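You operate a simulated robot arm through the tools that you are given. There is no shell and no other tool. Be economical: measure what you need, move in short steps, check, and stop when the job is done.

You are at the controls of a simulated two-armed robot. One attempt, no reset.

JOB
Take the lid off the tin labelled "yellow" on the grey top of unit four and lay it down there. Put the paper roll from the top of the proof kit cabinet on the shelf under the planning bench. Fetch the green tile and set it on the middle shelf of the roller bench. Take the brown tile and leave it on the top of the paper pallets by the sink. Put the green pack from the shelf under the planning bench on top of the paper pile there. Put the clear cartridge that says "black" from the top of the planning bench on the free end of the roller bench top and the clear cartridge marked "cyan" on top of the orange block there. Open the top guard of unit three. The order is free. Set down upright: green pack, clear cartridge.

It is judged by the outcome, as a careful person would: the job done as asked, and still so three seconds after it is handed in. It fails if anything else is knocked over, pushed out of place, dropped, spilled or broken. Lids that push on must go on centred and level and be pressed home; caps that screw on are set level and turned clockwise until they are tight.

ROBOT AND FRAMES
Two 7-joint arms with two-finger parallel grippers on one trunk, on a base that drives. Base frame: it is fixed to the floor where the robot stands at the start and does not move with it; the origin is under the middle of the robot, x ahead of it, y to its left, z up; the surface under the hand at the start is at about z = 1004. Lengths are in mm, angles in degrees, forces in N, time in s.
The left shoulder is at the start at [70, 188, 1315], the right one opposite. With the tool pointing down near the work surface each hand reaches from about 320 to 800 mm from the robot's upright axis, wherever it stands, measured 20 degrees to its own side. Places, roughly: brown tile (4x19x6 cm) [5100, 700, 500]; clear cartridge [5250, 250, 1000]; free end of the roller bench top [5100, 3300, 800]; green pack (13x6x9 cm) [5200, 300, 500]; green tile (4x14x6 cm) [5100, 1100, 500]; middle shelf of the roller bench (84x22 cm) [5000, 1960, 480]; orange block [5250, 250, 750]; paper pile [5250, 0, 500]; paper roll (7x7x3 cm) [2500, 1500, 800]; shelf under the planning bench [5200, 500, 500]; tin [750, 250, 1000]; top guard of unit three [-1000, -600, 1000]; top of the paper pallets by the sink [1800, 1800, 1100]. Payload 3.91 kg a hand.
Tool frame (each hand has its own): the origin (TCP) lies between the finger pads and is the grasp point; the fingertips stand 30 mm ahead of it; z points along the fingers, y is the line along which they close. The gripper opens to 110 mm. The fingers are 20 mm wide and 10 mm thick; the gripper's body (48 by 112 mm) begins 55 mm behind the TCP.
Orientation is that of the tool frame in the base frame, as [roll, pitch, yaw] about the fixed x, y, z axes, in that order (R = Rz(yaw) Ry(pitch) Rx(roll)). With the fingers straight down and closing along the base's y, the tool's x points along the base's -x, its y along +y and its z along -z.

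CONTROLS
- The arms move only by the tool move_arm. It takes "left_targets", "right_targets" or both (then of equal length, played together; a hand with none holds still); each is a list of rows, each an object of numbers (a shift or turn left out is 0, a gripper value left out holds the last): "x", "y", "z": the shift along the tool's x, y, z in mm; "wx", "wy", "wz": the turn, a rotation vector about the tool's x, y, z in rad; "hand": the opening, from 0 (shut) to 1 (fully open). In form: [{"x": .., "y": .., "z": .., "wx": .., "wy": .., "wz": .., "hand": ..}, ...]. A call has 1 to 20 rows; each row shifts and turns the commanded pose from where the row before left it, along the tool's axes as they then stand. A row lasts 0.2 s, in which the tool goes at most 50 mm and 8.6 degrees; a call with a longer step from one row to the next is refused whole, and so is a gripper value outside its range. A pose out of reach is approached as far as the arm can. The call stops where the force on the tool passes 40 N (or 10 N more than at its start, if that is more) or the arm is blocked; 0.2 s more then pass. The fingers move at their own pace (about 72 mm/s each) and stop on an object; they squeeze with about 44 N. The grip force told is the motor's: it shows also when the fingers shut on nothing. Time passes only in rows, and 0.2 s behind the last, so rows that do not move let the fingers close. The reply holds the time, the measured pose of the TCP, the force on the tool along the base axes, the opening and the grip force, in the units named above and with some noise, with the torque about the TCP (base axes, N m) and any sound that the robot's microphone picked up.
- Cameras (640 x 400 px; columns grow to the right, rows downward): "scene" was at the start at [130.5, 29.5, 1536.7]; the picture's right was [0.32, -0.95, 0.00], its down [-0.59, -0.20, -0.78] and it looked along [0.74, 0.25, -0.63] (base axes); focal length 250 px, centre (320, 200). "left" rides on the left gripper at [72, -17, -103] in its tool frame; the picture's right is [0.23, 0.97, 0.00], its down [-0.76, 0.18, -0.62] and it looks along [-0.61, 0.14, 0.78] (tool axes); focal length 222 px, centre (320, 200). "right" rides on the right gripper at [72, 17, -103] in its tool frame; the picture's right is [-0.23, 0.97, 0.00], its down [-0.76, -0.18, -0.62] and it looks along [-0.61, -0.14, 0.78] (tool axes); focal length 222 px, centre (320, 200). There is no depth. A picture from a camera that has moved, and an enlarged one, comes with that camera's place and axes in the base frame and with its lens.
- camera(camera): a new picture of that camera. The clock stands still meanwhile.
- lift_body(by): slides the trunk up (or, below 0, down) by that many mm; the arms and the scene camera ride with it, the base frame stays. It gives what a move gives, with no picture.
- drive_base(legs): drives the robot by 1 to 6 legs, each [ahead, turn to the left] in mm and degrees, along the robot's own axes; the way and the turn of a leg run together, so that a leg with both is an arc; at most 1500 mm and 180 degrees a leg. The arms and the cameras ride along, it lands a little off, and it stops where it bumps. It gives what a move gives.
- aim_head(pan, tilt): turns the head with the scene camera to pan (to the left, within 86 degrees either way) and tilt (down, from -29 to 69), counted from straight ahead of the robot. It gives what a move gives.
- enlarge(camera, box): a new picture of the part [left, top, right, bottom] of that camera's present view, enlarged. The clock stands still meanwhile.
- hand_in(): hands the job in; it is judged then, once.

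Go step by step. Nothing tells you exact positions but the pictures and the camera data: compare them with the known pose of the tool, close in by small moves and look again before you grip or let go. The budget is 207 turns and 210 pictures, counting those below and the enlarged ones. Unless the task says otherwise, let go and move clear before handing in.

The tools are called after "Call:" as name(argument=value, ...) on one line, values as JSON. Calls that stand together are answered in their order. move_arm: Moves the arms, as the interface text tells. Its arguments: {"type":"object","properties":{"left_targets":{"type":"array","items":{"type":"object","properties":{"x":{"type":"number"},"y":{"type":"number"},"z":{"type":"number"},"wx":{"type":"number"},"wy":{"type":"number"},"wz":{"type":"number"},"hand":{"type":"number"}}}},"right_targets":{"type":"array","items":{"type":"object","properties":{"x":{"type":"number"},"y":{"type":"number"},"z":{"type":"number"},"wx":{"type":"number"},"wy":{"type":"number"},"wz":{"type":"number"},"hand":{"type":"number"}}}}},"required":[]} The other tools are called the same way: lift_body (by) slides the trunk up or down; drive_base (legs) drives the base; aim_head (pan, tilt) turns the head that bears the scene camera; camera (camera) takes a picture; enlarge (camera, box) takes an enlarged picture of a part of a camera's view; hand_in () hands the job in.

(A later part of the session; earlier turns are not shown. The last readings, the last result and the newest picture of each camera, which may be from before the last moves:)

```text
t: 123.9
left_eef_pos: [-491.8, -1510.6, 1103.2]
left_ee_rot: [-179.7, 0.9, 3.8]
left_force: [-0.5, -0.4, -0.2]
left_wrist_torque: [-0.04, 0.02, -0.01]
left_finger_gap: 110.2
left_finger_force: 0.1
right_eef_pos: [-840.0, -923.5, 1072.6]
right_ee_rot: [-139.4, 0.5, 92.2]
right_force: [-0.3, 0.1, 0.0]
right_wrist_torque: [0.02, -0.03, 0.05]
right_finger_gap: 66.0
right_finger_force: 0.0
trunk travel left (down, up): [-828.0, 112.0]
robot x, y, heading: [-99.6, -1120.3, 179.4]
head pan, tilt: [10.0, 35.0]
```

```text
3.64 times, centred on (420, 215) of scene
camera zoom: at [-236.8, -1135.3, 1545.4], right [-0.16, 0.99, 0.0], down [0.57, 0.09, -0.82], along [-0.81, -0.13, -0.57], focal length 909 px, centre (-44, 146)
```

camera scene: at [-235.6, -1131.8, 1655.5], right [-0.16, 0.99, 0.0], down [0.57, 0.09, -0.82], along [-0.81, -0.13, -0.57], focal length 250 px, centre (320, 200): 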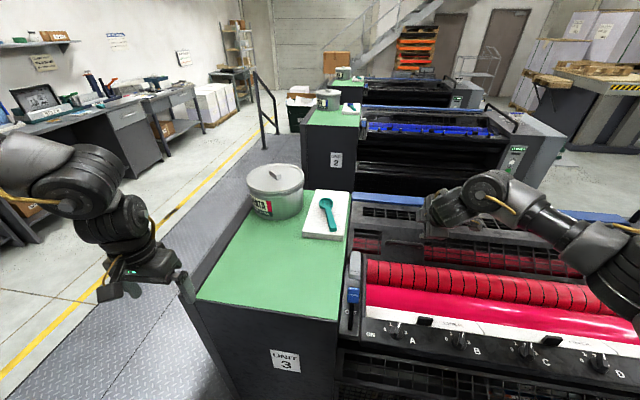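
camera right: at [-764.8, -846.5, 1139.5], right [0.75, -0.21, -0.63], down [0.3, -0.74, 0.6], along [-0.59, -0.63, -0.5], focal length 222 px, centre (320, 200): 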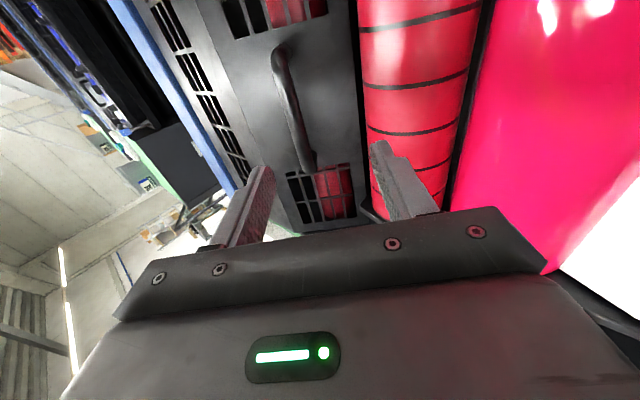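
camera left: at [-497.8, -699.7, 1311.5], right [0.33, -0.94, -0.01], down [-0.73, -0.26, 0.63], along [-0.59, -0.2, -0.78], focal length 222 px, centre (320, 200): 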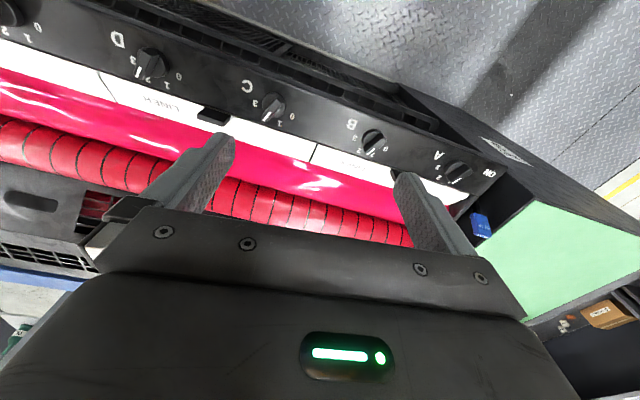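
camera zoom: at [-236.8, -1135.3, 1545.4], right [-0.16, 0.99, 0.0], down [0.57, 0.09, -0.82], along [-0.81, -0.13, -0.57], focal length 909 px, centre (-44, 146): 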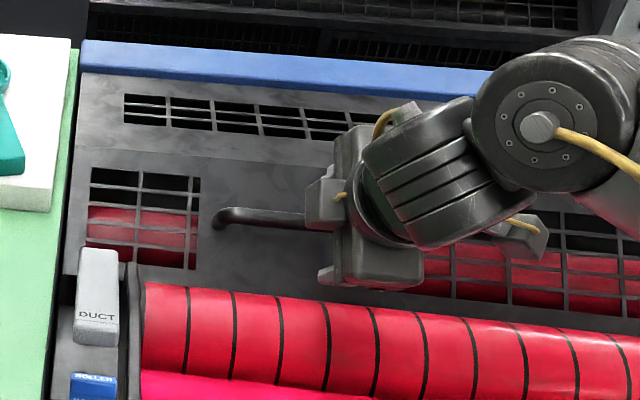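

Handle centre at about [-937,-912,998]. Align (y −25, x +15) and approach 80 mm along the tool axis, then check.

Call:
move_arm(right_targets=[{"x": 15, "y": -25}, {"z": 40}, {"z": 35}])

Call:
camera(camera="right")

Call:
enlarge(camera="scene", box=[340, 160, 500, 270])

```text
t: 124.7
left_eef_pos: [-492.8, -1510.6, 1101.7]
left_ee_rot: [-179.6, 0.9, 3.8]
left_force: [0.3, -0.6, 0.3]
left_wrist_torque: [0.0, 0.0, 0.01]
left_finger_gap: 110.0
left_finger_force: 0.0
right_eef_pos: [-908.1, -909.5, 1032.6]
right_ee_rot: [-139.4, 0.6, 92.2]
right_force: [0.0, 0.3, 0.3]
right_wrist_torque: [-0.01, 0.02, 0.02]
right_finger_gap: 65.8
right_finger_force: 0.0
trunk travel left (down, up): [-828.0, 112.0]
robot x, y, heading: [-100.9, -1124.1, 179.4]
head pan, tilt: [10.0, 35.0]
```

```text
144 pictures are left
camera right: at [-833.3, -833.0, 1099.5], right [0.75, -0.21, -0.63], down [0.3, -0.75, 0.6], along [-0.59, -0.63, -0.5], focal length 222 px, centre (320, 200)
```

right: 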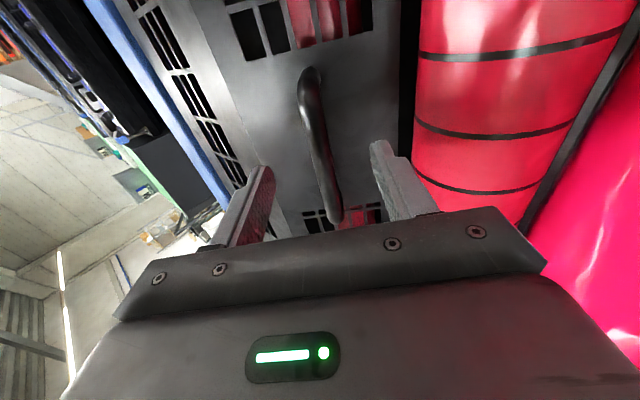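

```text
3.64 times, centred on (420, 215) of scene
camera zoom: at [-238.1, -1136.0, 1545.2], right [-0.16, 0.99, 0.0], down [0.57, 0.09, -0.82], along [-0.81, -0.13, -0.57], focal length 909 px, centre (-44, 146)
```

zoom: 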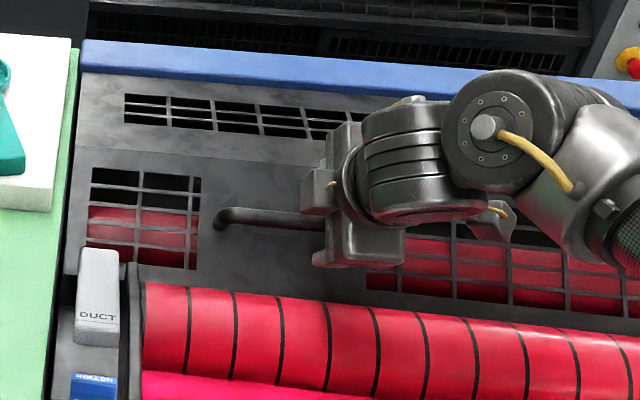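

The bar is centred between the fingers. Advance 27 mm and close.

Call:
move_arm(right_targets=[{"z": 15}, {"z": 12}, {"hand": 0}, {"hand": 0}, {"hand": 0}, {"hand": 0}])

Call:
camera(camera="right")

```text
t: 126.1
left_eef_pos: [-492.2, -1511.9, 1103.7]
left_ee_rot: [-179.7, 1.0, 3.7]
left_force: [-0.7, -0.4, 0.8]
left_wrist_torque: [0.0, -0.01, -0.03]
left_finger_gap: 109.9
left_finger_force: 0.1
right_eef_pos: [-926.8, -909.8, 1012.2]
right_ee_rot: [-139.3, 0.7, 92.0]
right_force: [0.8, 1.1, 2.5]
right_wrist_torque: [-1.0, 0.06, -0.46]
right_finger_gap: 16.0
right_finger_force: 45.0
trunk travel left (down, up): [-828.0, 112.0]
robot x, y, heading: [-94.9, -1121.4, 179.3]
head pan, tilt: [10.0, 35.0]
```

```text
142 pictures are left
camera right: at [-851.1, -832.9, 1077.9], right [0.75, -0.21, -0.63], down [0.3, -0.74, 0.6], along [-0.59, -0.63, -0.49], focal length 222 px, centre (320, 200)
```

right: 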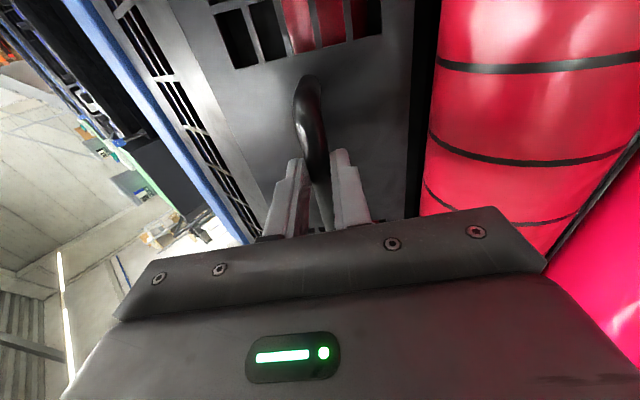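

Gripped (16 mm bar). Pull straight up gently, 24 mm, and watch force.

Call:
move_arm(right_targets=[{"y": -3.9, "z": -4.6}, {"y": -3.9, "z": -4.6}, {"y": -3.9, "z": -4.6}, {"y": -3.9, "z": -4.6}])

Call:
camera(camera="right")

Call:
enlarge(camera="scene", box=[340, 140, 580, 270])

```text
t: 127.1
left_eef_pos: [-492.1, -1510.2, 1103.5]
left_ee_rot: [-179.7, 0.9, 3.7]
left_force: [0.0, 0.0, -0.1]
left_wrist_torque: [-0.02, 0.0, -0.02]
left_finger_gap: 109.8
left_finger_force: 0.1
right_eef_pos: [-925.9, -910.1, 1036.5]
right_ee_rot: [-139.4, 0.6, 92.0]
right_force: [0.7, 1.4, -2.0]
right_wrist_torque: [-0.09, -0.07, -1.1]
right_finger_gap: 15.8
right_finger_force: 45.2
trunk travel left (down, up): [-828.0, 112.0]
robot x, y, heading: [-98.1, -1122.4, 179.0]
head pan, tilt: [10.0, 35.0]
```

```text
141 pictures are left
camera right: at [-850.8, -833.0, 1102.5], right [0.75, -0.21, -0.63], down [0.3, -0.75, 0.6], along [-0.59, -0.63, -0.5], focal length 222 px, centre (320, 200)
```

right: 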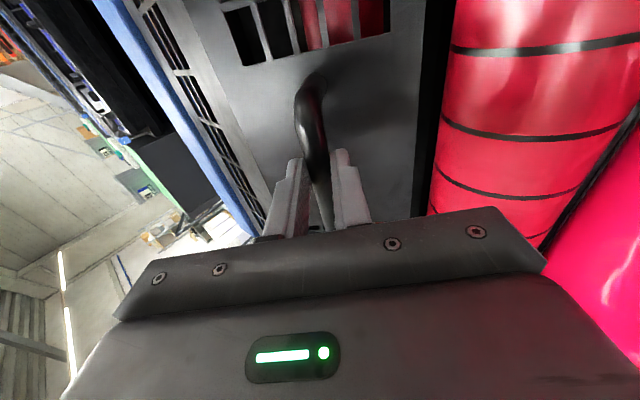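

```text
2.67 times, centred on (460, 205) of scene
camera zoom: at [-237.2, -1134.3, 1545.3], right [-0.16, 0.99, 0.0], down [0.57, 0.09, -0.82], along [-0.81, -0.13, -0.57], focal length 667 px, centre (-53, 187)
```

zoom: 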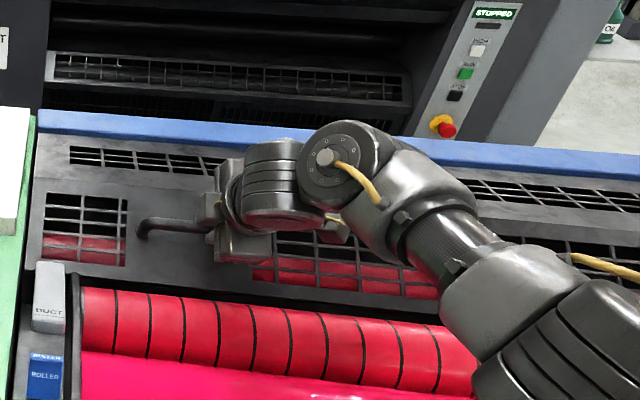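

The cover lifts freely, hinging at the rear (blue rail). I'll follow the arc, turning the hand along with it.

Call:
move_arm(right_targets=[{"wx": -0.12}, {"y": -10, "z": -14.8, "wx": -0.09}, {"y": -10, "z": -14.8, "wx": -0.09}, {"y": -10, "z": -14.8, "wx": -0.09}, {"y": -10, "z": -14.8, "wx": -0.09}, {"y": -10, "z": -14.8, "wx": -0.09}, {"y": -10, "z": -14.8, "wx": -0.09}])

Call:
camera(camera="scene")

```text
t: 128.0
left_eef_pos: [-492.5, -1508.6, 1102.6]
left_ee_rot: [-179.7, 0.9, 3.7]
left_force: [-0.7, 0.1, -0.3]
left_wrist_torque: [0.0, 0.01, -0.01]
left_finger_gap: 110.0
left_finger_force: 0.0
right_eef_pos: [-928.1, -910.1, 1078.5]
right_ee_rot: [-155.3, 0.7, 91.5]
right_force: [0.2, 0.1, 1.1]
right_wrist_torque: [-0.03, -0.05, 0.03]
right_finger_gap: 0.0
right_finger_force: 37.3
right hand out of reach, approached as far as the arm can: row 4
trunk travel left (down, up): [-828.0, 112.0]
robot x, y, heading: [-99.5, -1125.0, 179.6]
head pan, tilt: [10.0, 35.0]
stopped in row 4 (right hand): the force on the tool passed its limit at 68 N (the readings are from after the stop); the commanded pose is now the measured one
```

```text
139 pictures are left
camera scene: at [-236.6, -1134.8, 1545.5], right [-0.16, 0.99, 0.0], down [0.57, 0.09, -0.82], along [-0.81, -0.13, -0.57], focal length 250 px, centre (320, 200)
```

scene: 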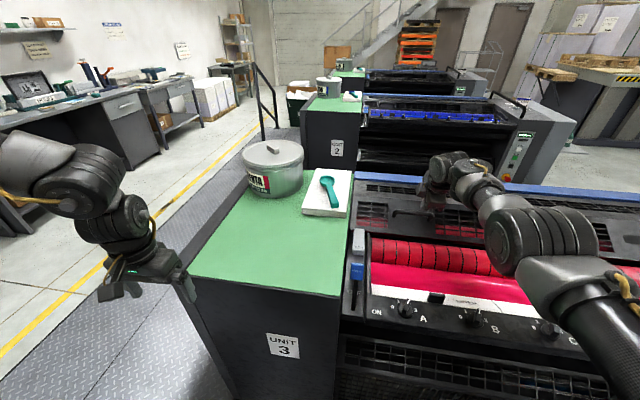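

The grip slipped off; check the cover's state.

Call:
enlarge(camera="scene", box=[340, 160, 480, 260])

Call:
camera(camera="right")

```text
4.00 times, centred on (410, 210) of scene
camera zoom: at [-236.6, -1134.8, 1545.5], right [-0.16, 0.99, 0.0], down [0.57, 0.09, -0.82], along [-0.81, -0.13, -0.57], focal length 1000 px, centre (-40, 160)
```

zoom: 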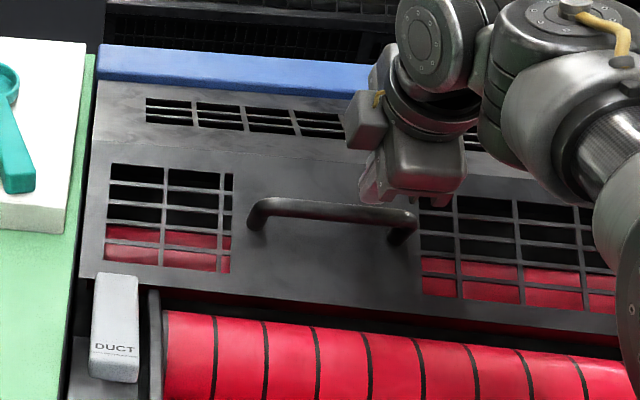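

```text
137 pictures are left
camera right: at [-873.3, -834.6, 1163.8], right [0.89, -0.21, -0.4], down [0.12, -0.75, 0.65], along [-0.44, -0.63, -0.64], focal length 222 px, centre (320, 200)
```

right: 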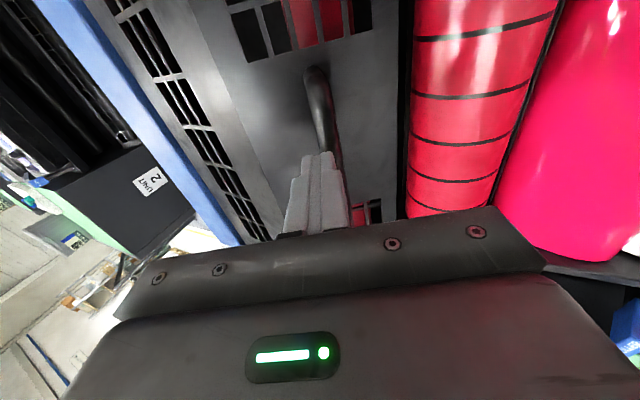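

The cover holds its partly open position. Back off, open the fingers and re-measure.

Call:
move_arm(right_targets=[{"z": -30}, {"z": -30, "hand": 0.6}, {"hand": 0.6}])

Call:
camera(camera="right")

Call:
enlarge(camera="scene", box=[340, 160, 480, 260])

```text
t: 128.8
left_eef_pos: [-492.5, -1511.3, 1102.1]
left_ee_rot: [-179.6, 0.9, 3.7]
left_force: [-0.2, 1.0, -0.2]
left_wrist_torque: [0.03, 0.0, 0.01]
left_finger_gap: 109.8
left_finger_force: 0.0
right_eef_pos: [-901.9, -910.6, 1131.5]
right_ee_rot: [-155.4, 0.7, 91.6]
right_force: [0.2, -0.7, 0.9]
right_wrist_torque: [-0.04, 0.04, 0.05]
right_finger_gap: 66.2
right_finger_force: 0.2
trunk travel left (down, up): [-828.0, 112.0]
robot x, y, heading: [-98.7, -1120.0, 179.2]
head pan, tilt: [10.0, 35.0]
```

```text
136 pictures are left
camera right: at [-846.9, -836.1, 1217.4], right [0.89, -0.21, -0.4], down [0.12, -0.75, 0.65], along [-0.44, -0.63, -0.65], focal length 222 px, centre (320, 200)
```

right: 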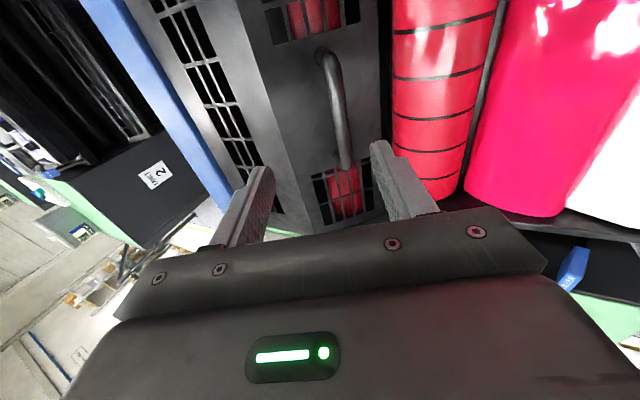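

```text
4.00 times, centred on (410, 210) of scene
camera zoom: at [-236.7, -1136.1, 1545.3], right [-0.16, 0.99, 0.0], down [0.57, 0.09, -0.82], along [-0.81, -0.13, -0.57], focal length 1000 px, centre (-40, 160)
```

zoom: 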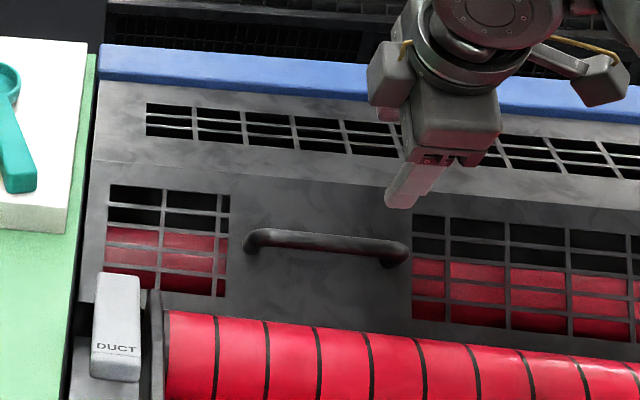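

The cover fell shut again when released, so it must be carried well open. Reach was the issue as the hand went vertical; I'll drive closer until ~80 mm or bump.

Call:
drive_base(legs=[[80, 0]])

Call:
camera(camera="right")

```text
t: 129.9
left_eef_pos: [-561.1, -1509.7, 1105.8]
left_ee_rot: [-179.5, 1.6, 3.8]
left_force: [0.5, 0.4, 0.3]
left_wrist_torque: [0.0, 0.0, -0.01]
left_finger_gap: 110.2
left_finger_force: 0.1
right_eef_pos: [-976.8, -911.8, 1141.6]
right_ee_rot: [-154.8, 0.6, 91.7]
right_force: [-0.3, 1.5, 0.6]
right_wrist_torque: [-0.04, -0.03, 0.04]
right_finger_gap: 66.1
right_finger_force: 0.0
trunk travel left (down, up): [-828.0, 112.0]
robot x, y, heading: [-182.3, -1119.2, 179.6]
head pan, tilt: [10.0, 35.0]
```

```text
134 pictures are left
camera right: at [-921.9, -836.1, 1226.5], right [0.89, -0.2, -0.41], down [0.13, -0.75, 0.65], along [-0.44, -0.63, -0.64], focal length 222 px, centre (320, 200)
```

right: 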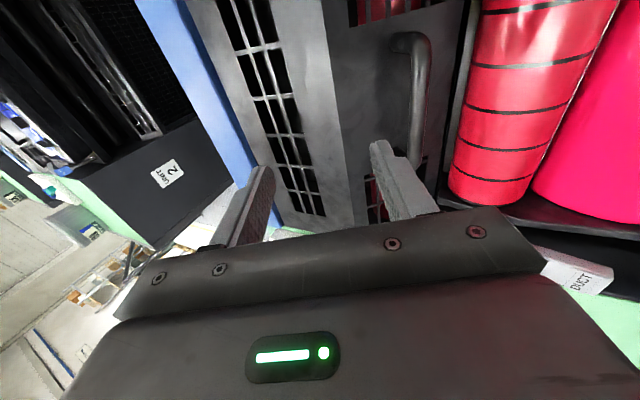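

No bump; go another 60 mm.

Call:
drive_base(legs=[[60, 0]])

Call:
camera(camera="scene")

```text
t: 131.4
left_eef_pos: [-615.9, -1507.3, 1107.2]
left_ee_rot: [-179.6, 2.1, 3.5]
left_force: [-0.4, -0.4, 0.6]
left_wrist_torque: [0.02, -0.07, 0.03]
left_finger_gap: 110.1
left_finger_force: 0.1
right_eef_pos: [-1049.7, -910.4, 1144.1]
right_ee_rot: [-155.7, 0.7, 91.6]
right_force: [-0.5, 0.0, -0.9]
right_wrist_torque: [-0.01, -0.03, 0.02]
right_finger_gap: 66.1
right_finger_force: 0.0
trunk travel left (down, up): [-828.0, 112.0]
robot x, y, heading: [-238.8, -1123.9, 179.6]
head pan, tilt: [10.0, 35.0]
stopped in leg 1: the robot was blocked; the commanded pose is now the measured one
```

```text
133 pictures are left
camera scene: at [-397.5, -1132.8, 1544.3], right [-0.16, 0.99, 0.0], down [0.58, 0.09, -0.81], along [-0.8, -0.13, -0.58], focal length 250 px, centre (320, 200)
```

scene: 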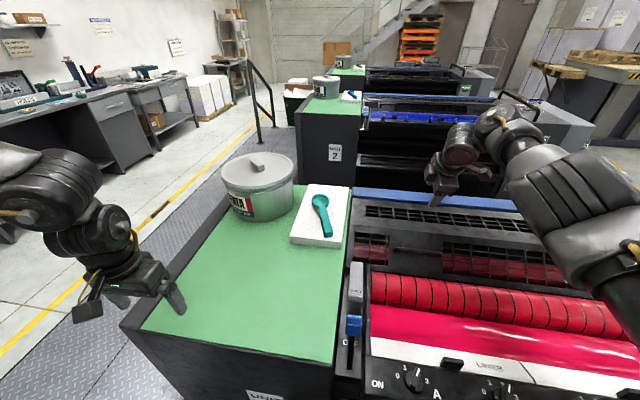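

Blocked at the unit now, with the handle ~700 mm ahead: comfortable. Go back to the pre-grasp pose above the handle.

Call:
move_arm(right_targets=[{"y": 36, "z": 5}, {"y": 36, "z": 5}, {"y": 36, "z": 6}, {"y": 35, "z": 6}, {"y": 35, "z": 6}, {"wx": 0.13}, {"wx": 0.13}])

Call:
camera(camera="right")

```text
t: 133.0
left_eef_pos: [-602.3, -1507.6, 1111.4]
left_ee_rot: [-179.5, 2.8, 3.5]
left_force: [0.8, -0.2, 0.0]
left_wrist_torque: [-0.02, -0.01, 0.02]
left_finger_gap: 109.9
left_finger_force: 0.0
right_eef_pos: [-885.0, -905.8, 1052.5]
right_ee_rot: [-139.8, 0.7, 91.6]
right_force: [0.0, 0.1, 0.0]
right_wrist_torque: [0.0, -0.01, 0.02]
right_finger_gap: 66.0
right_finger_force: 0.0
trunk travel left (down, up): [-828.0, 112.0]
robot x, y, heading: [-241.0, -1117.9, 179.5]
head pan, tilt: [10.0, 35.0]
```

```text
132 pictures are left
camera right: at [-809.9, -830.0, 1118.6], right [0.75, -0.21, -0.63], down [0.29, -0.75, 0.6], along [-0.6, -0.63, -0.5], focal length 222 px, centre (320, 200)
```

right: 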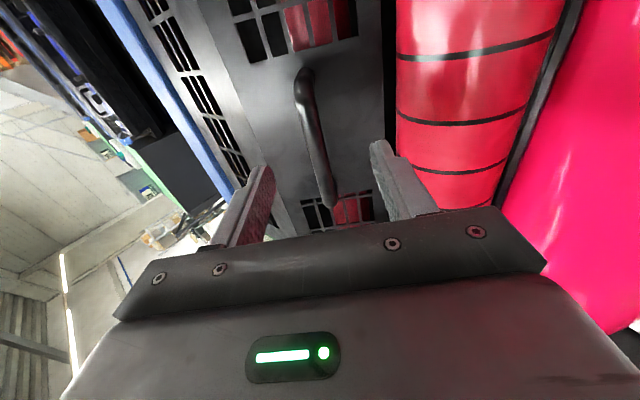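

Advance 58 mm onto the bar and grip.

Call:
move_arm(right_targets=[{"z": 30, "y": -5}, {"z": 29}, {"hand": 0}, {"hand": 0}, {"hand": 0}, {"hand": 0}])

Call:
move_arm(right_targets=[{"y": -5.6, "z": -8.2, "wx": -0.05}, {"y": -5.6, "z": -8.2, "wx": -0.05}, {"y": -5.6, "z": -8.2, "wx": -0.05}, {"y": -5.6, "z": -8.2, "wx": -0.05}])

Call:
camera(camera="scene")

```text
t: 134.4
left_eef_pos: [-602.4, -1509.2, 1109.3]
left_ee_rot: [-179.4, 2.7, 3.4]
left_force: [0.2, -0.2, -0.1]
left_wrist_torque: [0.03, 0.02, 0.03]
left_finger_gap: 110.2
left_finger_force: 0.2
right_eef_pos: [-928.5, -905.7, 1010.6]
right_ee_rot: [-139.8, 0.7, 91.5]
right_force: [-5.7, 1.8, 6.3]
right_wrist_torque: [-0.08, 0.19, -1.03]
right_finger_gap: 15.5
right_finger_force: 45.0
trunk travel left (down, up): [-828.0, 112.0]
robot x, y, heading: [-238.5, -1116.0, 179.4]
head pan, tilt: [10.0, 35.0]
```

```text
t: 135.4
left_eef_pos: [-608.9, -1508.2, 1109.4]
left_ee_rot: [-179.4, 2.4, 3.6]
left_force: [-0.2, -0.7, -0.1]
left_wrist_torque: [-0.02, 0.04, -0.03]
left_finger_gap: 110.0
left_finger_force: 0.1
right_eef_pos: [-932.6, -906.7, 1046.6]
right_ee_rot: [-151.5, 0.7, 91.4]
right_force: [-29.1, 5.1, -4.9]
right_wrist_torque: [-0.41, 0.59, -0.86]
right_finger_gap: 15.8
right_finger_force: 45.2
trunk travel left (down, up): [-828.0, 112.0]
robot x, y, heading: [-238.2, -1121.5, 179.6]
head pan, tilt: [10.0, 35.0]
```

```text
131 pictures are left
camera scene: at [-385.9, -1132.1, 1544.6], right [-0.16, 0.99, 0.0], down [0.57, 0.09, -0.82], along [-0.8, -0.14, -0.58], focal length 250 px, centre (320, 200)
```

scene: 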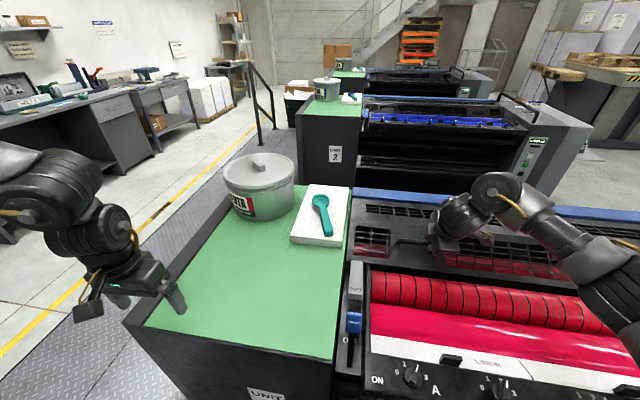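

A 29 N pull toward -x shows the arc bends back faster than I assumed. I'll give 6 mm that way and read the force.

Call:
move_arm(right_targets=[{"y": -5.3, "z": 2.9}])

Call:
move_arm(right_targets=[{"y": -10, "z": -8}])

Call:
move_arm(right_targets=[{"y": -10, "z": -8, "wx": -0.05}])

```text
t: 135.8
left_eef_pos: [-603.7, -1506.7, 1109.0]
left_ee_rot: [-179.4, 2.6, 3.5]
left_force: [0.0, 0.3, -0.2]
left_wrist_torque: [0.03, 0.01, -0.01]
left_finger_gap: 110.1
left_finger_force: 0.0
right_eef_pos: [-932.9, -906.7, 1049.1]
right_ee_rot: [-151.6, 0.6, 91.5]
right_force: [-5.0, 6.1, -3.0]
right_wrist_torque: [-0.45, 0.14, -0.82]
right_finger_gap: 15.7
right_finger_force: 44.9
trunk travel left (down, up): [-828.0, 112.0]
robot x, y, heading: [-242.0, -1121.1, 179.3]
head pan, tilt: [10.0, 35.0]
```

```text
t: 136.2
left_eef_pos: [-599.4, -1505.4, 1111.6]
left_ee_rot: [-179.6, 2.9, 3.5]
left_force: [-0.2, 0.2, -0.1]
left_wrist_torque: [0.0, -0.02, -0.02]
left_finger_gap: 110.2
left_finger_force: 0.0
right_eef_pos: [-933.9, -906.5, 1062.2]
right_ee_rot: [-151.4, 0.5, 91.6]
right_force: [12.2, 12.0, 1.1]
right_wrist_torque: [0.31, -0.09, -1.27]
right_finger_gap: 15.6
right_finger_force: 44.7
trunk travel left (down, up): [-828.0, 112.0]
robot x, y, heading: [-241.2, -1118.2, 179.3]
head pan, tilt: [10.0, 35.0]
```

```text
t: 136.6
left_eef_pos: [-596.9, -1506.8, 1111.6]
left_ee_rot: [-179.5, 3.0, 3.6]
left_force: [0.6, -0.3, -0.4]
left_wrist_torque: [-0.01, 0.01, 0.02]
left_finger_gap: 110.3
left_finger_force: 0.1
right_eef_pos: [-937.7, -905.5, 1077.3]
right_ee_rot: [-154.0, 0.7, 91.6]
right_force: [24.1, 18.9, 4.6]
right_wrist_torque: [0.23, -0.43, -1.07]
right_finger_gap: 15.7
right_finger_force: 45.2
trunk travel left (down, up): [-828.0, 112.0]
robot x, y, heading: [-241.3, -1118.1, 179.4]
head pan, tilt: [10.0, 35.0]
```

The forces fit a hinge at about [-1130, z 1022], radius ~192. I'll continue in short, computed arc steps, checking the force.

Call:
move_arm(right_targets=[{"y": -6.5, "z": -12.5, "wx": -0.07}, {"y": -6.5, "z": -12.5, "wx": -0.07}])

```text
t: 137.2
left_eef_pos: [-604.4, -1506.2, 1109.4]
left_ee_rot: [-179.6, 2.6, 3.5]
left_force: [0.6, 0.6, 0.6]
left_wrist_torque: [0.01, 0.01, 0.04]
left_finger_gap: 110.1
left_finger_force: 0.2
right_eef_pos: [-947.5, -906.8, 1101.6]
right_ee_rot: [-162.1, 0.7, 91.5]
right_force: [-8.2, 16.6, -2.8]
right_wrist_torque: [0.09, 0.33, -1.04]
right_finger_gap: 15.8
right_finger_force: 44.7
trunk travel left (down, up): [-828.0, 112.0]
robot x, y, heading: [-238.3, -1122.6, 179.8]
head pan, tilt: [10.0, 35.0]
```

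Good, low force. Continue.

Call:
move_arm(right_targets=[{"x": 1, "y": -9.2, "z": -12.2, "wx": -0.05}, {"x": 1, "y": -9.2, "z": -12.2, "wx": -0.05}])

Call:
move_arm(right_targets=[{"y": -9.7, "z": -10, "wx": -0.035}, {"y": -9.7, "z": -10, "wx": -0.035}])

```text
t: 137.8
left_eef_pos: [-607.0, -1507.3, 1109.1]
left_ee_rot: [-179.5, 2.5, 3.4]
left_force: [-0.5, -0.2, -0.1]
left_wrist_torque: [0.0, 0.02, 0.02]
left_finger_gap: 110.0
left_finger_force: 0.1
right_eef_pos: [-959.2, -906.5, 1127.9]
right_ee_rot: [-168.0, 0.7, 91.8]
right_force: [-16.1, 5.4, -8.2]
right_wrist_torque: [0.36, 0.45, -1.13]
right_finger_gap: 16.0
right_finger_force: 45.3
trunk travel left (down, up): [-828.0, 112.0]
robot x, y, heading: [-239.0, -1119.5, 179.5]
head pan, tilt: [10.0, 35.0]
```

```text
t: 138.4
left_eef_pos: [-606.3, -1505.1, 1109.2]
left_ee_rot: [-179.3, 2.6, 3.2]
left_force: [0.0, 0.0, 0.2]
left_wrist_torque: [0.01, -0.01, -0.01]
left_finger_gap: 110.1
left_finger_force: 0.2
right_eef_pos: [-970.5, -913.5, 1150.5]
right_ee_rot: [-170.9, 3.7, 90.8]
right_force: [-5.5, 12.9, -6.1]
right_wrist_torque: [-0.99, 0.15, 0.0]
right_finger_gap: 15.9
right_finger_force: 45.3
trunk travel left (down, up): [-828.0, 112.0]
robot x, y, heading: [-239.2, -1123.5, 179.4]
head pan, tilt: [10.0, 35.0]
stopped in row 2 (right hand): the force on the tool passed its limit at 46 N (the readings are from after the stop); the commanded pose is now the measured one
```

A force stop at ~43° opening; look at what's happening.

Call:
camera(camera="right")

Call:
camera(camera="scene")

Call:
enlarge(camera="scene", box=[340, 140, 500, 260])

```text
130 pictures are left
camera right: at [-942.0, -833.1, 1244.7], right [0.96, -0.22, -0.14], down [-0.07, -0.72, 0.69], along [-0.25, -0.66, -0.71], focal length 222 px, centre (320, 200)
```

right: 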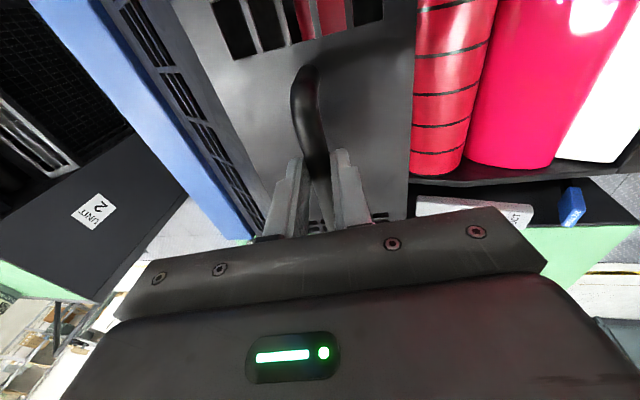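

```text
129 pictures are left
camera scene: at [-381.3, -1131.8, 1545.1], right [-0.16, 0.99, 0.0], down [0.57, 0.09, -0.82], along [-0.81, -0.13, -0.58], focal length 250 px, centre (320, 200)
```

scene: 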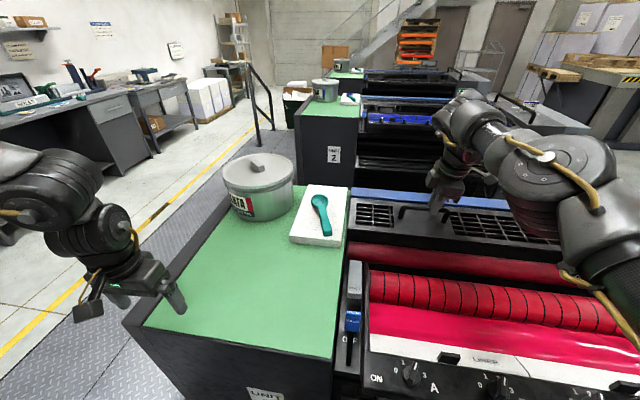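

```text
3.33 times, centred on (420, 200) of scene
camera zoom: at [-381.3, -1131.8, 1545.1], right [-0.16, 0.99, 0.0], down [0.57, 0.09, -0.82], along [-0.81, -0.13, -0.58], focal length 834 px, centre (-13, 200)
```

zoom: 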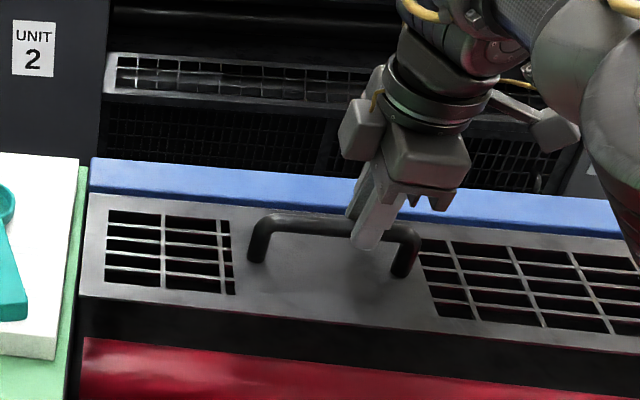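

The cover is ~40° open with the bar held. Continue in small steps.

Call:
move_arm(right_targets=[{"y": -7, "z": -5.9, "wx": -0.02, "wy": 0.03}, {"y": -7, "z": -5.9, "wx": -0.02, "wy": 0.03}])

Call:
move_arm(right_targets=[{"y": -7, "z": -5.5, "wx": -0.02}, {"y": -7, "z": -5.5, "wx": -0.02}])

```text
t: 139.0
left_eef_pos: [-615.2, -1499.6, 1108.9]
left_ee_rot: [-179.7, 2.3, 3.3]
left_force: [0.8, 0.3, -0.5]
left_wrist_torque: [0.02, 0.01, -0.02]
left_finger_gap: 110.0
left_finger_force: 0.1
right_eef_pos: [-977.8, -916.9, 1158.8]
right_ee_rot: [-173.5, 0.4, 90.3]
right_force: [-25.1, 24.8, -19.6]
right_wrist_torque: [0.81, 0.5, -0.67]
right_finger_gap: 15.6
right_finger_force: 45.1
right hand out of reach, approached as far as the arm can: row 2
trunk travel left (down, up): [-828.0, 112.0]
robot x, y, heading: [-240.3, -1118.4, 178.8]
head pan, tilt: [10.0, 35.0]
```

```text
t: 139.6
left_eef_pos: [-595.9, -1514.0, 1111.4]
left_ee_rot: [-179.0, 3.1, 3.5]
left_force: [1.3, -0.9, -0.1]
left_wrist_torque: [0.07, 0.06, 0.01]
left_finger_gap: 110.0
left_finger_force: 0.0
right_eef_pos: [-943.8, -948.0, 1179.8]
right_ee_rot: [-175.0, 0.2, 91.1]
right_force: [1.4, -0.6, -0.7]
right_wrist_torque: [0.03, 0.07, -0.02]
right_finger_gap: 0.1
right_finger_force: 37.7
right hand out of reach, approached as far as the arm can: row 1, 2
trunk travel left (down, up): [-828.0, 112.0]
robot x, y, heading: [-239.2, -1123.6, 179.5]
head pan, tilt: [10.0, 35.0]
```

The hand hit its reach limit and lost the bar. I'll raise the trunk for more reach at that height, re-grip deeper, and keep the hand tilted forward this time.

Call:
lift_body(by=112)

Call:
move_arm(right_targets=[{"hand": 0.6, "x": 18, "wx": 0.12}, {"x": 18, "wx": 0.12}, {"wx": 0.12}, {"wx": 0.12}, {"wx": 0.12}])

Call:
camera(camera="right")

Call:
enlarge(camera="scene", box=[340, 160, 500, 280])

```text
t: 141.0
left_eef_pos: [-603.6, -1506.0, 1222.6]
left_ee_rot: [-179.2, 2.7, 3.5]
left_force: [0.3, 0.1, -0.4]
left_wrist_torque: [0.02, -0.01, 0.03]
left_finger_gap: 110.2
left_finger_force: 0.0
right_eef_pos: [-954.4, -938.4, 1283.9]
right_ee_rot: [-175.4, 0.4, 90.8]
right_force: [0.1, 0.0, 0.1]
right_wrist_torque: [-0.03, -0.01, -0.02]
right_finger_gap: 0.1
right_finger_force: 38.2
trunk travel left (down, up): [-940.0, 0.0]
robot x, y, heading: [-238.3, -1115.5, 179.0]
head pan, tilt: [10.0, 35.0]
```

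```text
t: 142.2
left_eef_pos: [-603.2, -1504.8, 1223.5]
left_ee_rot: [-179.5, 2.8, 3.2]
left_force: [0.5, 0.2, -0.3]
left_wrist_torque: [-0.03, 0.04, 0.0]
left_finger_gap: 109.8
left_finger_force: 0.1
right_eef_pos: [-952.3, -897.3, 1284.8]
right_ee_rot: [-140.9, 0.6, 90.5]
right_force: [0.6, 0.3, -0.3]
right_wrist_torque: [-0.03, 0.04, 0.0]
right_finger_gap: 66.1
right_finger_force: 0.1
trunk travel left (down, up): [-940.0, 0.0]
robot x, y, heading: [-242.7, -1118.4, 179.3]
head pan, tilt: [10.0, 35.0]
```

```text
127 pictures are left
camera right: at [-877.1, -823.9, 1353.0], right [0.76, -0.23, -0.61], down [0.26, -0.75, 0.6], along [-0.6, -0.62, -0.51], focal length 222 px, centre (320, 200)
```

right: 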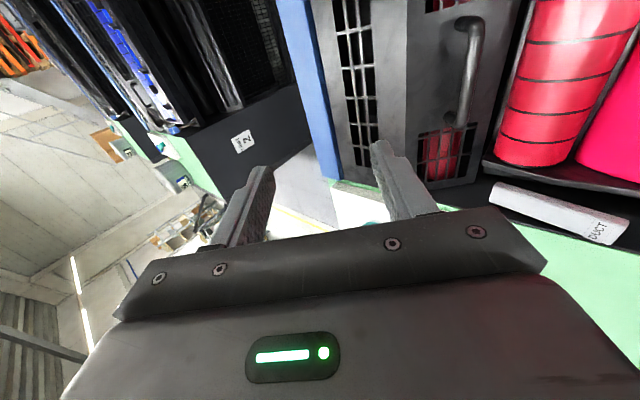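

```text
3.33 times, centred on (420, 220) of scene
camera zoom: at [-377.2, -1129.2, 1657.5], right [-0.16, 0.99, 0.0], down [0.57, 0.09, -0.82], along [-0.81, -0.13, -0.57], focal length 834 px, centre (-13, 133)
```

zoom: 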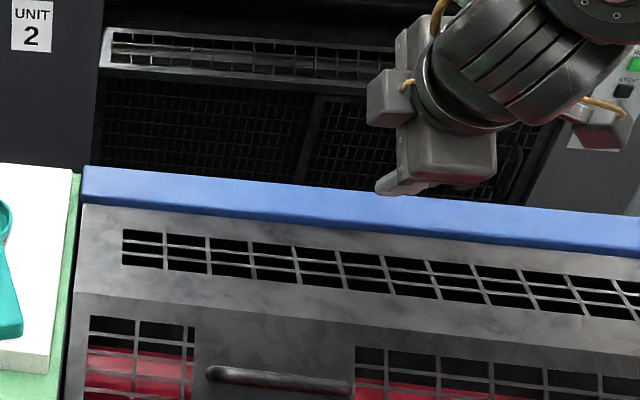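

The bar was probably only in the very fingertips before. Go to pre-grasp above the handle now, then grip 18 mm deeper.

Call:
move_arm(right_targets=[{"x": -1.3, "y": 32, "z": 25.8}, {"x": -1.3, "y": 32, "z": 25.8}, {"x": -1.3, "y": 32, "z": 25.8}, {"x": -1.3, "y": 32, "z": 25.8}, {"x": -1.3, "y": 32, "z": 25.8}, {"x": -1.3, "y": 32, "z": 25.8}])

Call:
camera(camera="right")

```text
t: 143.6
left_eef_pos: [-604.0, -1505.0, 1222.2]
left_ee_rot: [-179.4, 2.7, 3.3]
left_force: [0.0, -1.1, -0.6]
left_wrist_torque: [0.01, -0.01, -0.04]
left_finger_gap: 109.9
left_finger_force: 0.0
right_eef_pos: [-902.4, -908.0, 1046.5]
right_ee_rot: [-140.9, 0.4, 90.7]
right_force: [-1.0, 0.2, 0.9]
right_wrist_torque: [-0.02, -0.03, -0.01]
right_finger_gap: 65.7
right_finger_force: 0.0
trunk travel left (down, up): [-940.0, 0.0]
robot x, y, heading: [-239.3, -1120.6, 179.2]
head pan, tilt: [10.0, 35.0]
```

```text
125 pictures are left
camera right: at [-827.5, -834.0, 1114.1], right [0.76, -0.22, -0.61], down [0.26, -0.75, 0.6], along [-0.6, -0.62, -0.51], focal length 222 px, centre (320, 200)
```

right: 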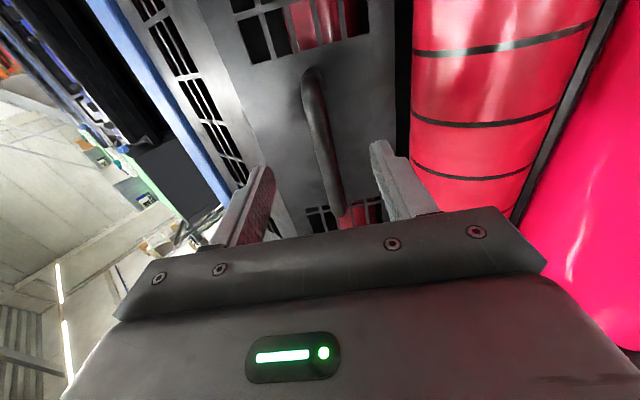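

Aligned; advance 62 mm and grip.

Call:
move_arm(right_targets=[{"z": 25}, {"z": 22}, {"z": 8}, {"z": 7}, {"hand": 0}, {"hand": 0}, {"hand": 0}, {"hand": 0}])

Call:
camera(camera="right")

```text
t: 145.4
left_eef_pos: [-604.1, -1505.7, 1221.3]
left_ee_rot: [-179.4, 2.7, 3.3]
left_force: [-0.6, 0.1, 0.5]
left_wrist_torque: [0.0, -0.02, -0.02]
left_finger_gap: 110.2
left_finger_force: 0.1
right_eef_pos: [-940.9, -912.2, 995.0]
right_ee_rot: [-141.1, 0.4, 90.7]
right_force: [2.8, -1.4, -4.1]
right_wrist_torque: [-0.24, -0.17, -0.29]
right_finger_gap: 15.5
right_finger_force: 45.1
trunk travel left (down, up): [-940.0, 0.0]
robot x, y, heading: [-239.5, -1123.4, 179.4]
head pan, tilt: [10.0, 35.0]
```

```text
124 pictures are left
camera right: at [-866.2, -836.9, 1063.7], right [0.76, -0.22, -0.61], down [0.26, -0.75, 0.6], along [-0.59, -0.62, -0.52], focal length 222 px, centre (320, 200)
```

right: 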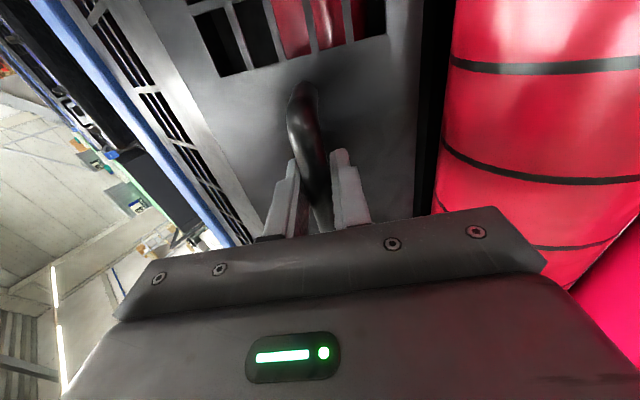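

Firm grip. Lift along the arc in steps.

Call:
move_arm(right_targets=[{"y": -11.1, "z": -14.8, "wx": -0.04}, {"y": -11.1, "z": -14.8, "wx": -0.04}])

Call:
move_arm(right_targets=[{"y": -10.9, "z": -12, "wx": -0.045}, {"y": -10.9, "z": -12, "wx": -0.045}])

```text
t: 146.0
left_eef_pos: [-604.9, -1506.1, 1221.5]
left_ee_rot: [-179.3, 2.7, 3.3]
left_force: [-1.2, -0.8, -0.4]
left_wrist_torque: [-0.01, -0.02, 0.05]
left_finger_gap: 109.7
left_finger_force: 0.0
right_eef_pos: [-943.4, -911.6, 1033.0]
right_ee_rot: [-145.5, 0.4, 90.5]
right_force: [-3.3, -2.3, -1.2]
right_wrist_torque: [-0.03, 0.22, -0.39]
right_finger_gap: 15.8
right_finger_force: 45.3
trunk travel left (down, up): [-940.0, 0.0]
robot x, y, heading: [-240.9, -1120.9, 179.1]
head pan, tilt: [10.0, 35.0]
```

```text
t: 146.6
left_eef_pos: [-608.3, -1506.3, 1221.2]
left_ee_rot: [-179.3, 2.6, 3.3]
left_force: [0.9, -0.8, 0.6]
left_wrist_torque: [0.01, -0.04, 0.01]
left_finger_gap: 110.0
left_finger_force: 0.1
right_eef_pos: [-948.2, -912.1, 1063.4]
right_ee_rot: [-150.8, 0.5, 90.7]
right_force: [-10.3, -2.2, -3.9]
right_wrist_torque: [-0.43, 0.08, -0.22]
right_finger_gap: 15.7
right_finger_force: 44.6
trunk travel left (down, up): [-940.0, 0.0]
robot x, y, heading: [-239.7, -1120.0, 179.2]
head pan, tilt: [10.0, 35.0]
```

Call:
move_arm(right_targets=[{"y": -12.2, "z": -11.1, "wx": -0.045}, {"y": -12.2, "z": -11.1, "wx": -0.045}])

Call:
move_arm(right_targets=[{"y": -13.5, "z": -11.5, "wx": -0.04}, {"y": -13.5, "z": -11.5, "wx": -0.04}])

```text
t: 147.2
left_eef_pos: [-604.9, -1507.5, 1222.9]
left_ee_rot: [-179.3, 2.7, 3.3]
left_force: [0.1, -0.1, 0.0]
left_wrist_torque: [-0.02, 0.02, 0.0]
left_finger_gap: 110.1
left_finger_force: 0.1
right_eef_pos: [-959.1, -911.6, 1094.7]
right_ee_rot: [-155.9, 0.4, 90.7]
right_force: [-4.4, -5.4, -1.6]
right_wrist_torque: [-0.23, 0.16, -0.65]
right_finger_gap: 15.5
right_finger_force: 45.3
trunk travel left (down, up): [-940.0, 0.0]
robot x, y, heading: [-240.1, -1123.4, 179.2]
head pan, tilt: [10.0, 35.0]
```

```text
t: 147.8
left_eef_pos: [-605.7, -1506.9, 1219.9]
left_ee_rot: [-179.3, 2.5, 3.3]
left_force: [-0.1, -0.8, -0.8]
left_wrist_torque: [0.01, -0.01, -0.02]
left_finger_gap: 110.2
left_finger_force: 0.0
right_eef_pos: [-974.9, -912.0, 1127.8]
right_ee_rot: [-160.5, 0.3, 90.5]
right_force: [-5.0, -3.9, -4.1]
right_wrist_torque: [0.14, 0.07, -0.98]
right_finger_gap: 15.4
right_finger_force: 45.1
trunk travel left (down, up): [-940.0, 0.0]
robot x, y, heading: [-243.1, -1121.9, 179.0]
head pan, tilt: [10.0, 35.0]
```

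Call:
move_arm(right_targets=[{"y": -14.3, "z": -10.3, "wx": -0.01}, {"y": -14.3, "z": -10.3, "wx": -0.01}])

Call:
move_arm(right_targets=[{"y": -15.2, "z": -8.4}, {"y": -15.2, "z": -8.4}])

```text
t: 148.4
left_eef_pos: [-605.3, -1506.8, 1221.3]
left_ee_rot: [-179.2, 2.6, 3.3]
left_force: [-1.0, 0.2, 0.6]
left_wrist_torque: [0.0, 0.0, 0.02]
left_finger_gap: 109.9
left_finger_force: 0.1
right_eef_pos: [-993.5, -911.7, 1155.7]
right_ee_rot: [-161.7, 0.4, 90.6]
right_force: [-5.2, -2.3, -5.5]
right_wrist_torque: [0.1, -0.14, -1.16]
right_finger_gap: 15.8
right_finger_force: 45.1
trunk travel left (down, up): [-940.0, 0.0]
robot x, y, heading: [-235.5, -1121.3, 179.0]
head pan, tilt: [10.0, 35.0]
```

```text
t: 149.0
left_eef_pos: [-606.3, -1507.5, 1220.2]
left_ee_rot: [-179.2, 2.5, 3.3]
left_force: [-0.7, 0.3, 0.7]
left_wrist_torque: [-0.01, 0.05, -0.03]
left_finger_gap: 110.1
left_finger_force: 0.0
right_eef_pos: [-1017.6, -910.9, 1179.6]
right_ee_rot: [-161.7, 0.4, 90.5]
right_force: [-3.9, -5.9, -4.9]
right_wrist_torque: [0.9, -0.09, -1.32]
right_finger_gap: 16.0
right_finger_force: 45.1
trunk travel left (down, up): [-940.0, 0.0]
robot x, y, heading: [-238.1, -1122.5, 179.3]
head pan, tilt: [10.0, 35.0]
```

Call:
move_arm(right_targets=[{"y": -15.8, "z": -6.4, "wx": 0.02}, {"y": -15.8, "z": -6.4, "wx": 0.02}])

Call:
camera(camera="scene")

```text
t: 149.6
left_eef_pos: [-606.5, -1509.4, 1220.4]
left_ee_rot: [-179.3, 2.6, 3.3]
left_force: [0.3, -0.2, 0.0]
left_wrist_torque: [-0.01, 0.02, 0.0]
left_finger_gap: 110.0
left_finger_force: 0.0
right_eef_pos: [-1043.9, -911.1, 1201.9]
right_ee_rot: [-159.5, 0.5, 90.6]
right_force: [-4.4, -5.5, -6.8]
right_wrist_torque: [-0.18, -0.16, -0.95]
right_finger_gap: 16.0
right_finger_force: 45.2
trunk travel left (down, up): [-940.0, 0.0]
robot x, y, heading: [-238.5, -1123.2, 179.5]
head pan, tilt: [10.0, 35.0]
```

```text
123 pictures are left
camera scene: at [-380.9, -1134.4, 1657.0], right [-0.16, 0.99, 0.0], down [0.57, 0.09, -0.82], along [-0.81, -0.13, -0.58], focal length 250 px, centre (320, 200)
```

scene: 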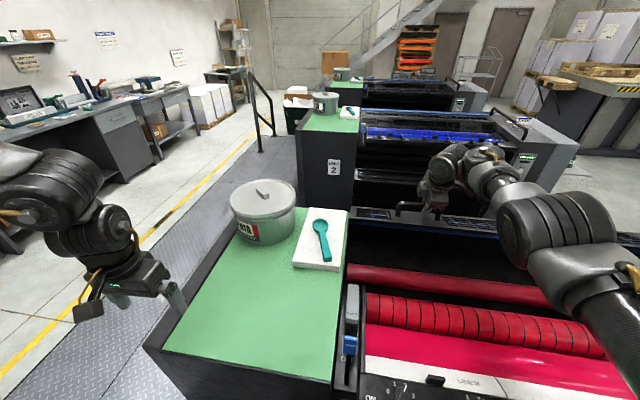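

Call:
move_arm(right_targets=[{"y": -16, "z": -4.5, "wx": 0.03}, {"y": -16, "z": -4.5, "wx": 0.03}])

Call:
move_arm(right_targets=[{"y": -17, "z": -1.5, "wx": 0.03}, {"y": -17, "z": -1.5, "wx": 0.03}])

```text
t: 150.2
left_eef_pos: [-608.7, -1506.2, 1219.0]
left_ee_rot: [-179.4, 2.4, 3.3]
left_force: [0.1, -0.1, -0.3]
left_wrist_torque: [-0.01, -0.01, -0.01]
left_finger_gap: 110.1
left_finger_force: 0.1
right_eef_pos: [-1073.9, -910.3, 1220.5]
right_ee_rot: [-156.2, 0.4, 90.5]
right_force: [-9.9, -2.9, -16.1]
right_wrist_torque: [-0.62, 0.04, -0.89]
right_finger_gap: 15.9
right_finger_force: 45.4
trunk travel left (down, up): [-940.0, 0.0]
robot x, y, heading: [-242.8, -1118.8, 179.0]
head pan, tilt: [10.0, 35.0]
```

```text
t: 150.8
left_eef_pos: [-616.5, -1505.4, 1219.1]
left_ee_rot: [-179.4, 2.2, 3.4]
left_force: [-0.3, 1.0, 0.0]
left_wrist_torque: [-0.01, -0.03, -0.01]
left_finger_gap: 109.9
left_finger_force: 0.1
right_eef_pos: [-1092.2, -910.1, 1229.5]
right_ee_rot: [-153.3, 0.4, 90.7]
right_force: [-14.5, -5.1, -33.0]
right_wrist_torque: [-0.43, -0.07, -0.83]
right_finger_gap: 15.9
right_finger_force: 44.5
right hand out of reach, approached as far as the arm can: row 1, 2
trunk travel left (down, up): [-940.0, 0.0]
robot x, y, heading: [-240.0, -1119.7, 179.2]
head pan, tilt: [10.0, 35.0]
```

About 68° open; reach limit again and I'm slightly too high. Tilt forward for reach, give in z, then look.

Call:
move_arm(right_targets=[{"y": 2.2, "z": 4.5, "wx": 0.08}, {"wx": 0.1}, {"wx": 0.1}])

Call:
camera(camera="scene")

Call:
camera(camera="right")

```text
t: 151.6
left_eef_pos: [-610.2, -1507.8, 1221.1]
left_ee_rot: [-179.4, 2.5, 3.3]
left_force: [-0.3, 0.9, 0.1]
left_wrist_torque: [-0.01, 0.03, -0.03]
left_finger_gap: 109.7
left_finger_force: 0.0
right_eef_pos: [-1088.4, -910.9, 1231.6]
right_ee_rot: [-136.8, 0.4, 90.7]
right_force: [-8.7, -4.9, -22.9]
right_wrist_torque: [0.13, -0.16, -1.35]
right_finger_gap: 15.9
right_finger_force: 44.5
trunk travel left (down, up): [-940.0, 0.0]
robot x, y, heading: [-237.8, -1120.2, 179.2]
head pan, tilt: [10.0, 35.0]
```

```text
122 pictures are left
camera scene: at [-385.5, -1132.5, 1656.7], right [-0.16, 0.99, 0.0], down [0.57, 0.09, -0.82], along [-0.81, -0.13, -0.58], focal length 250 px, centre (320, 200)
```

scene: 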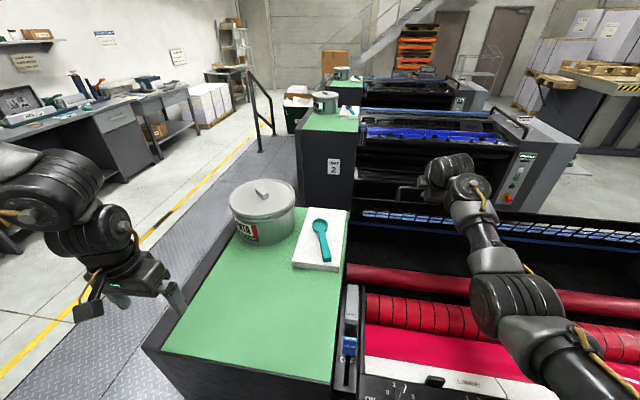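

```text
121 pictures are left
camera right: at [-1007.3, -835.9, 1294.2], right [0.71, -0.22, -0.66], down [0.31, -0.75, 0.58], along [-0.63, -0.62, -0.47], focal length 222 px, centre (320, 200)
```

right: 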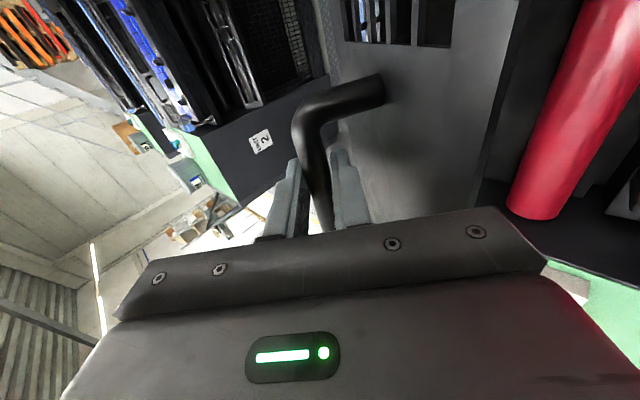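

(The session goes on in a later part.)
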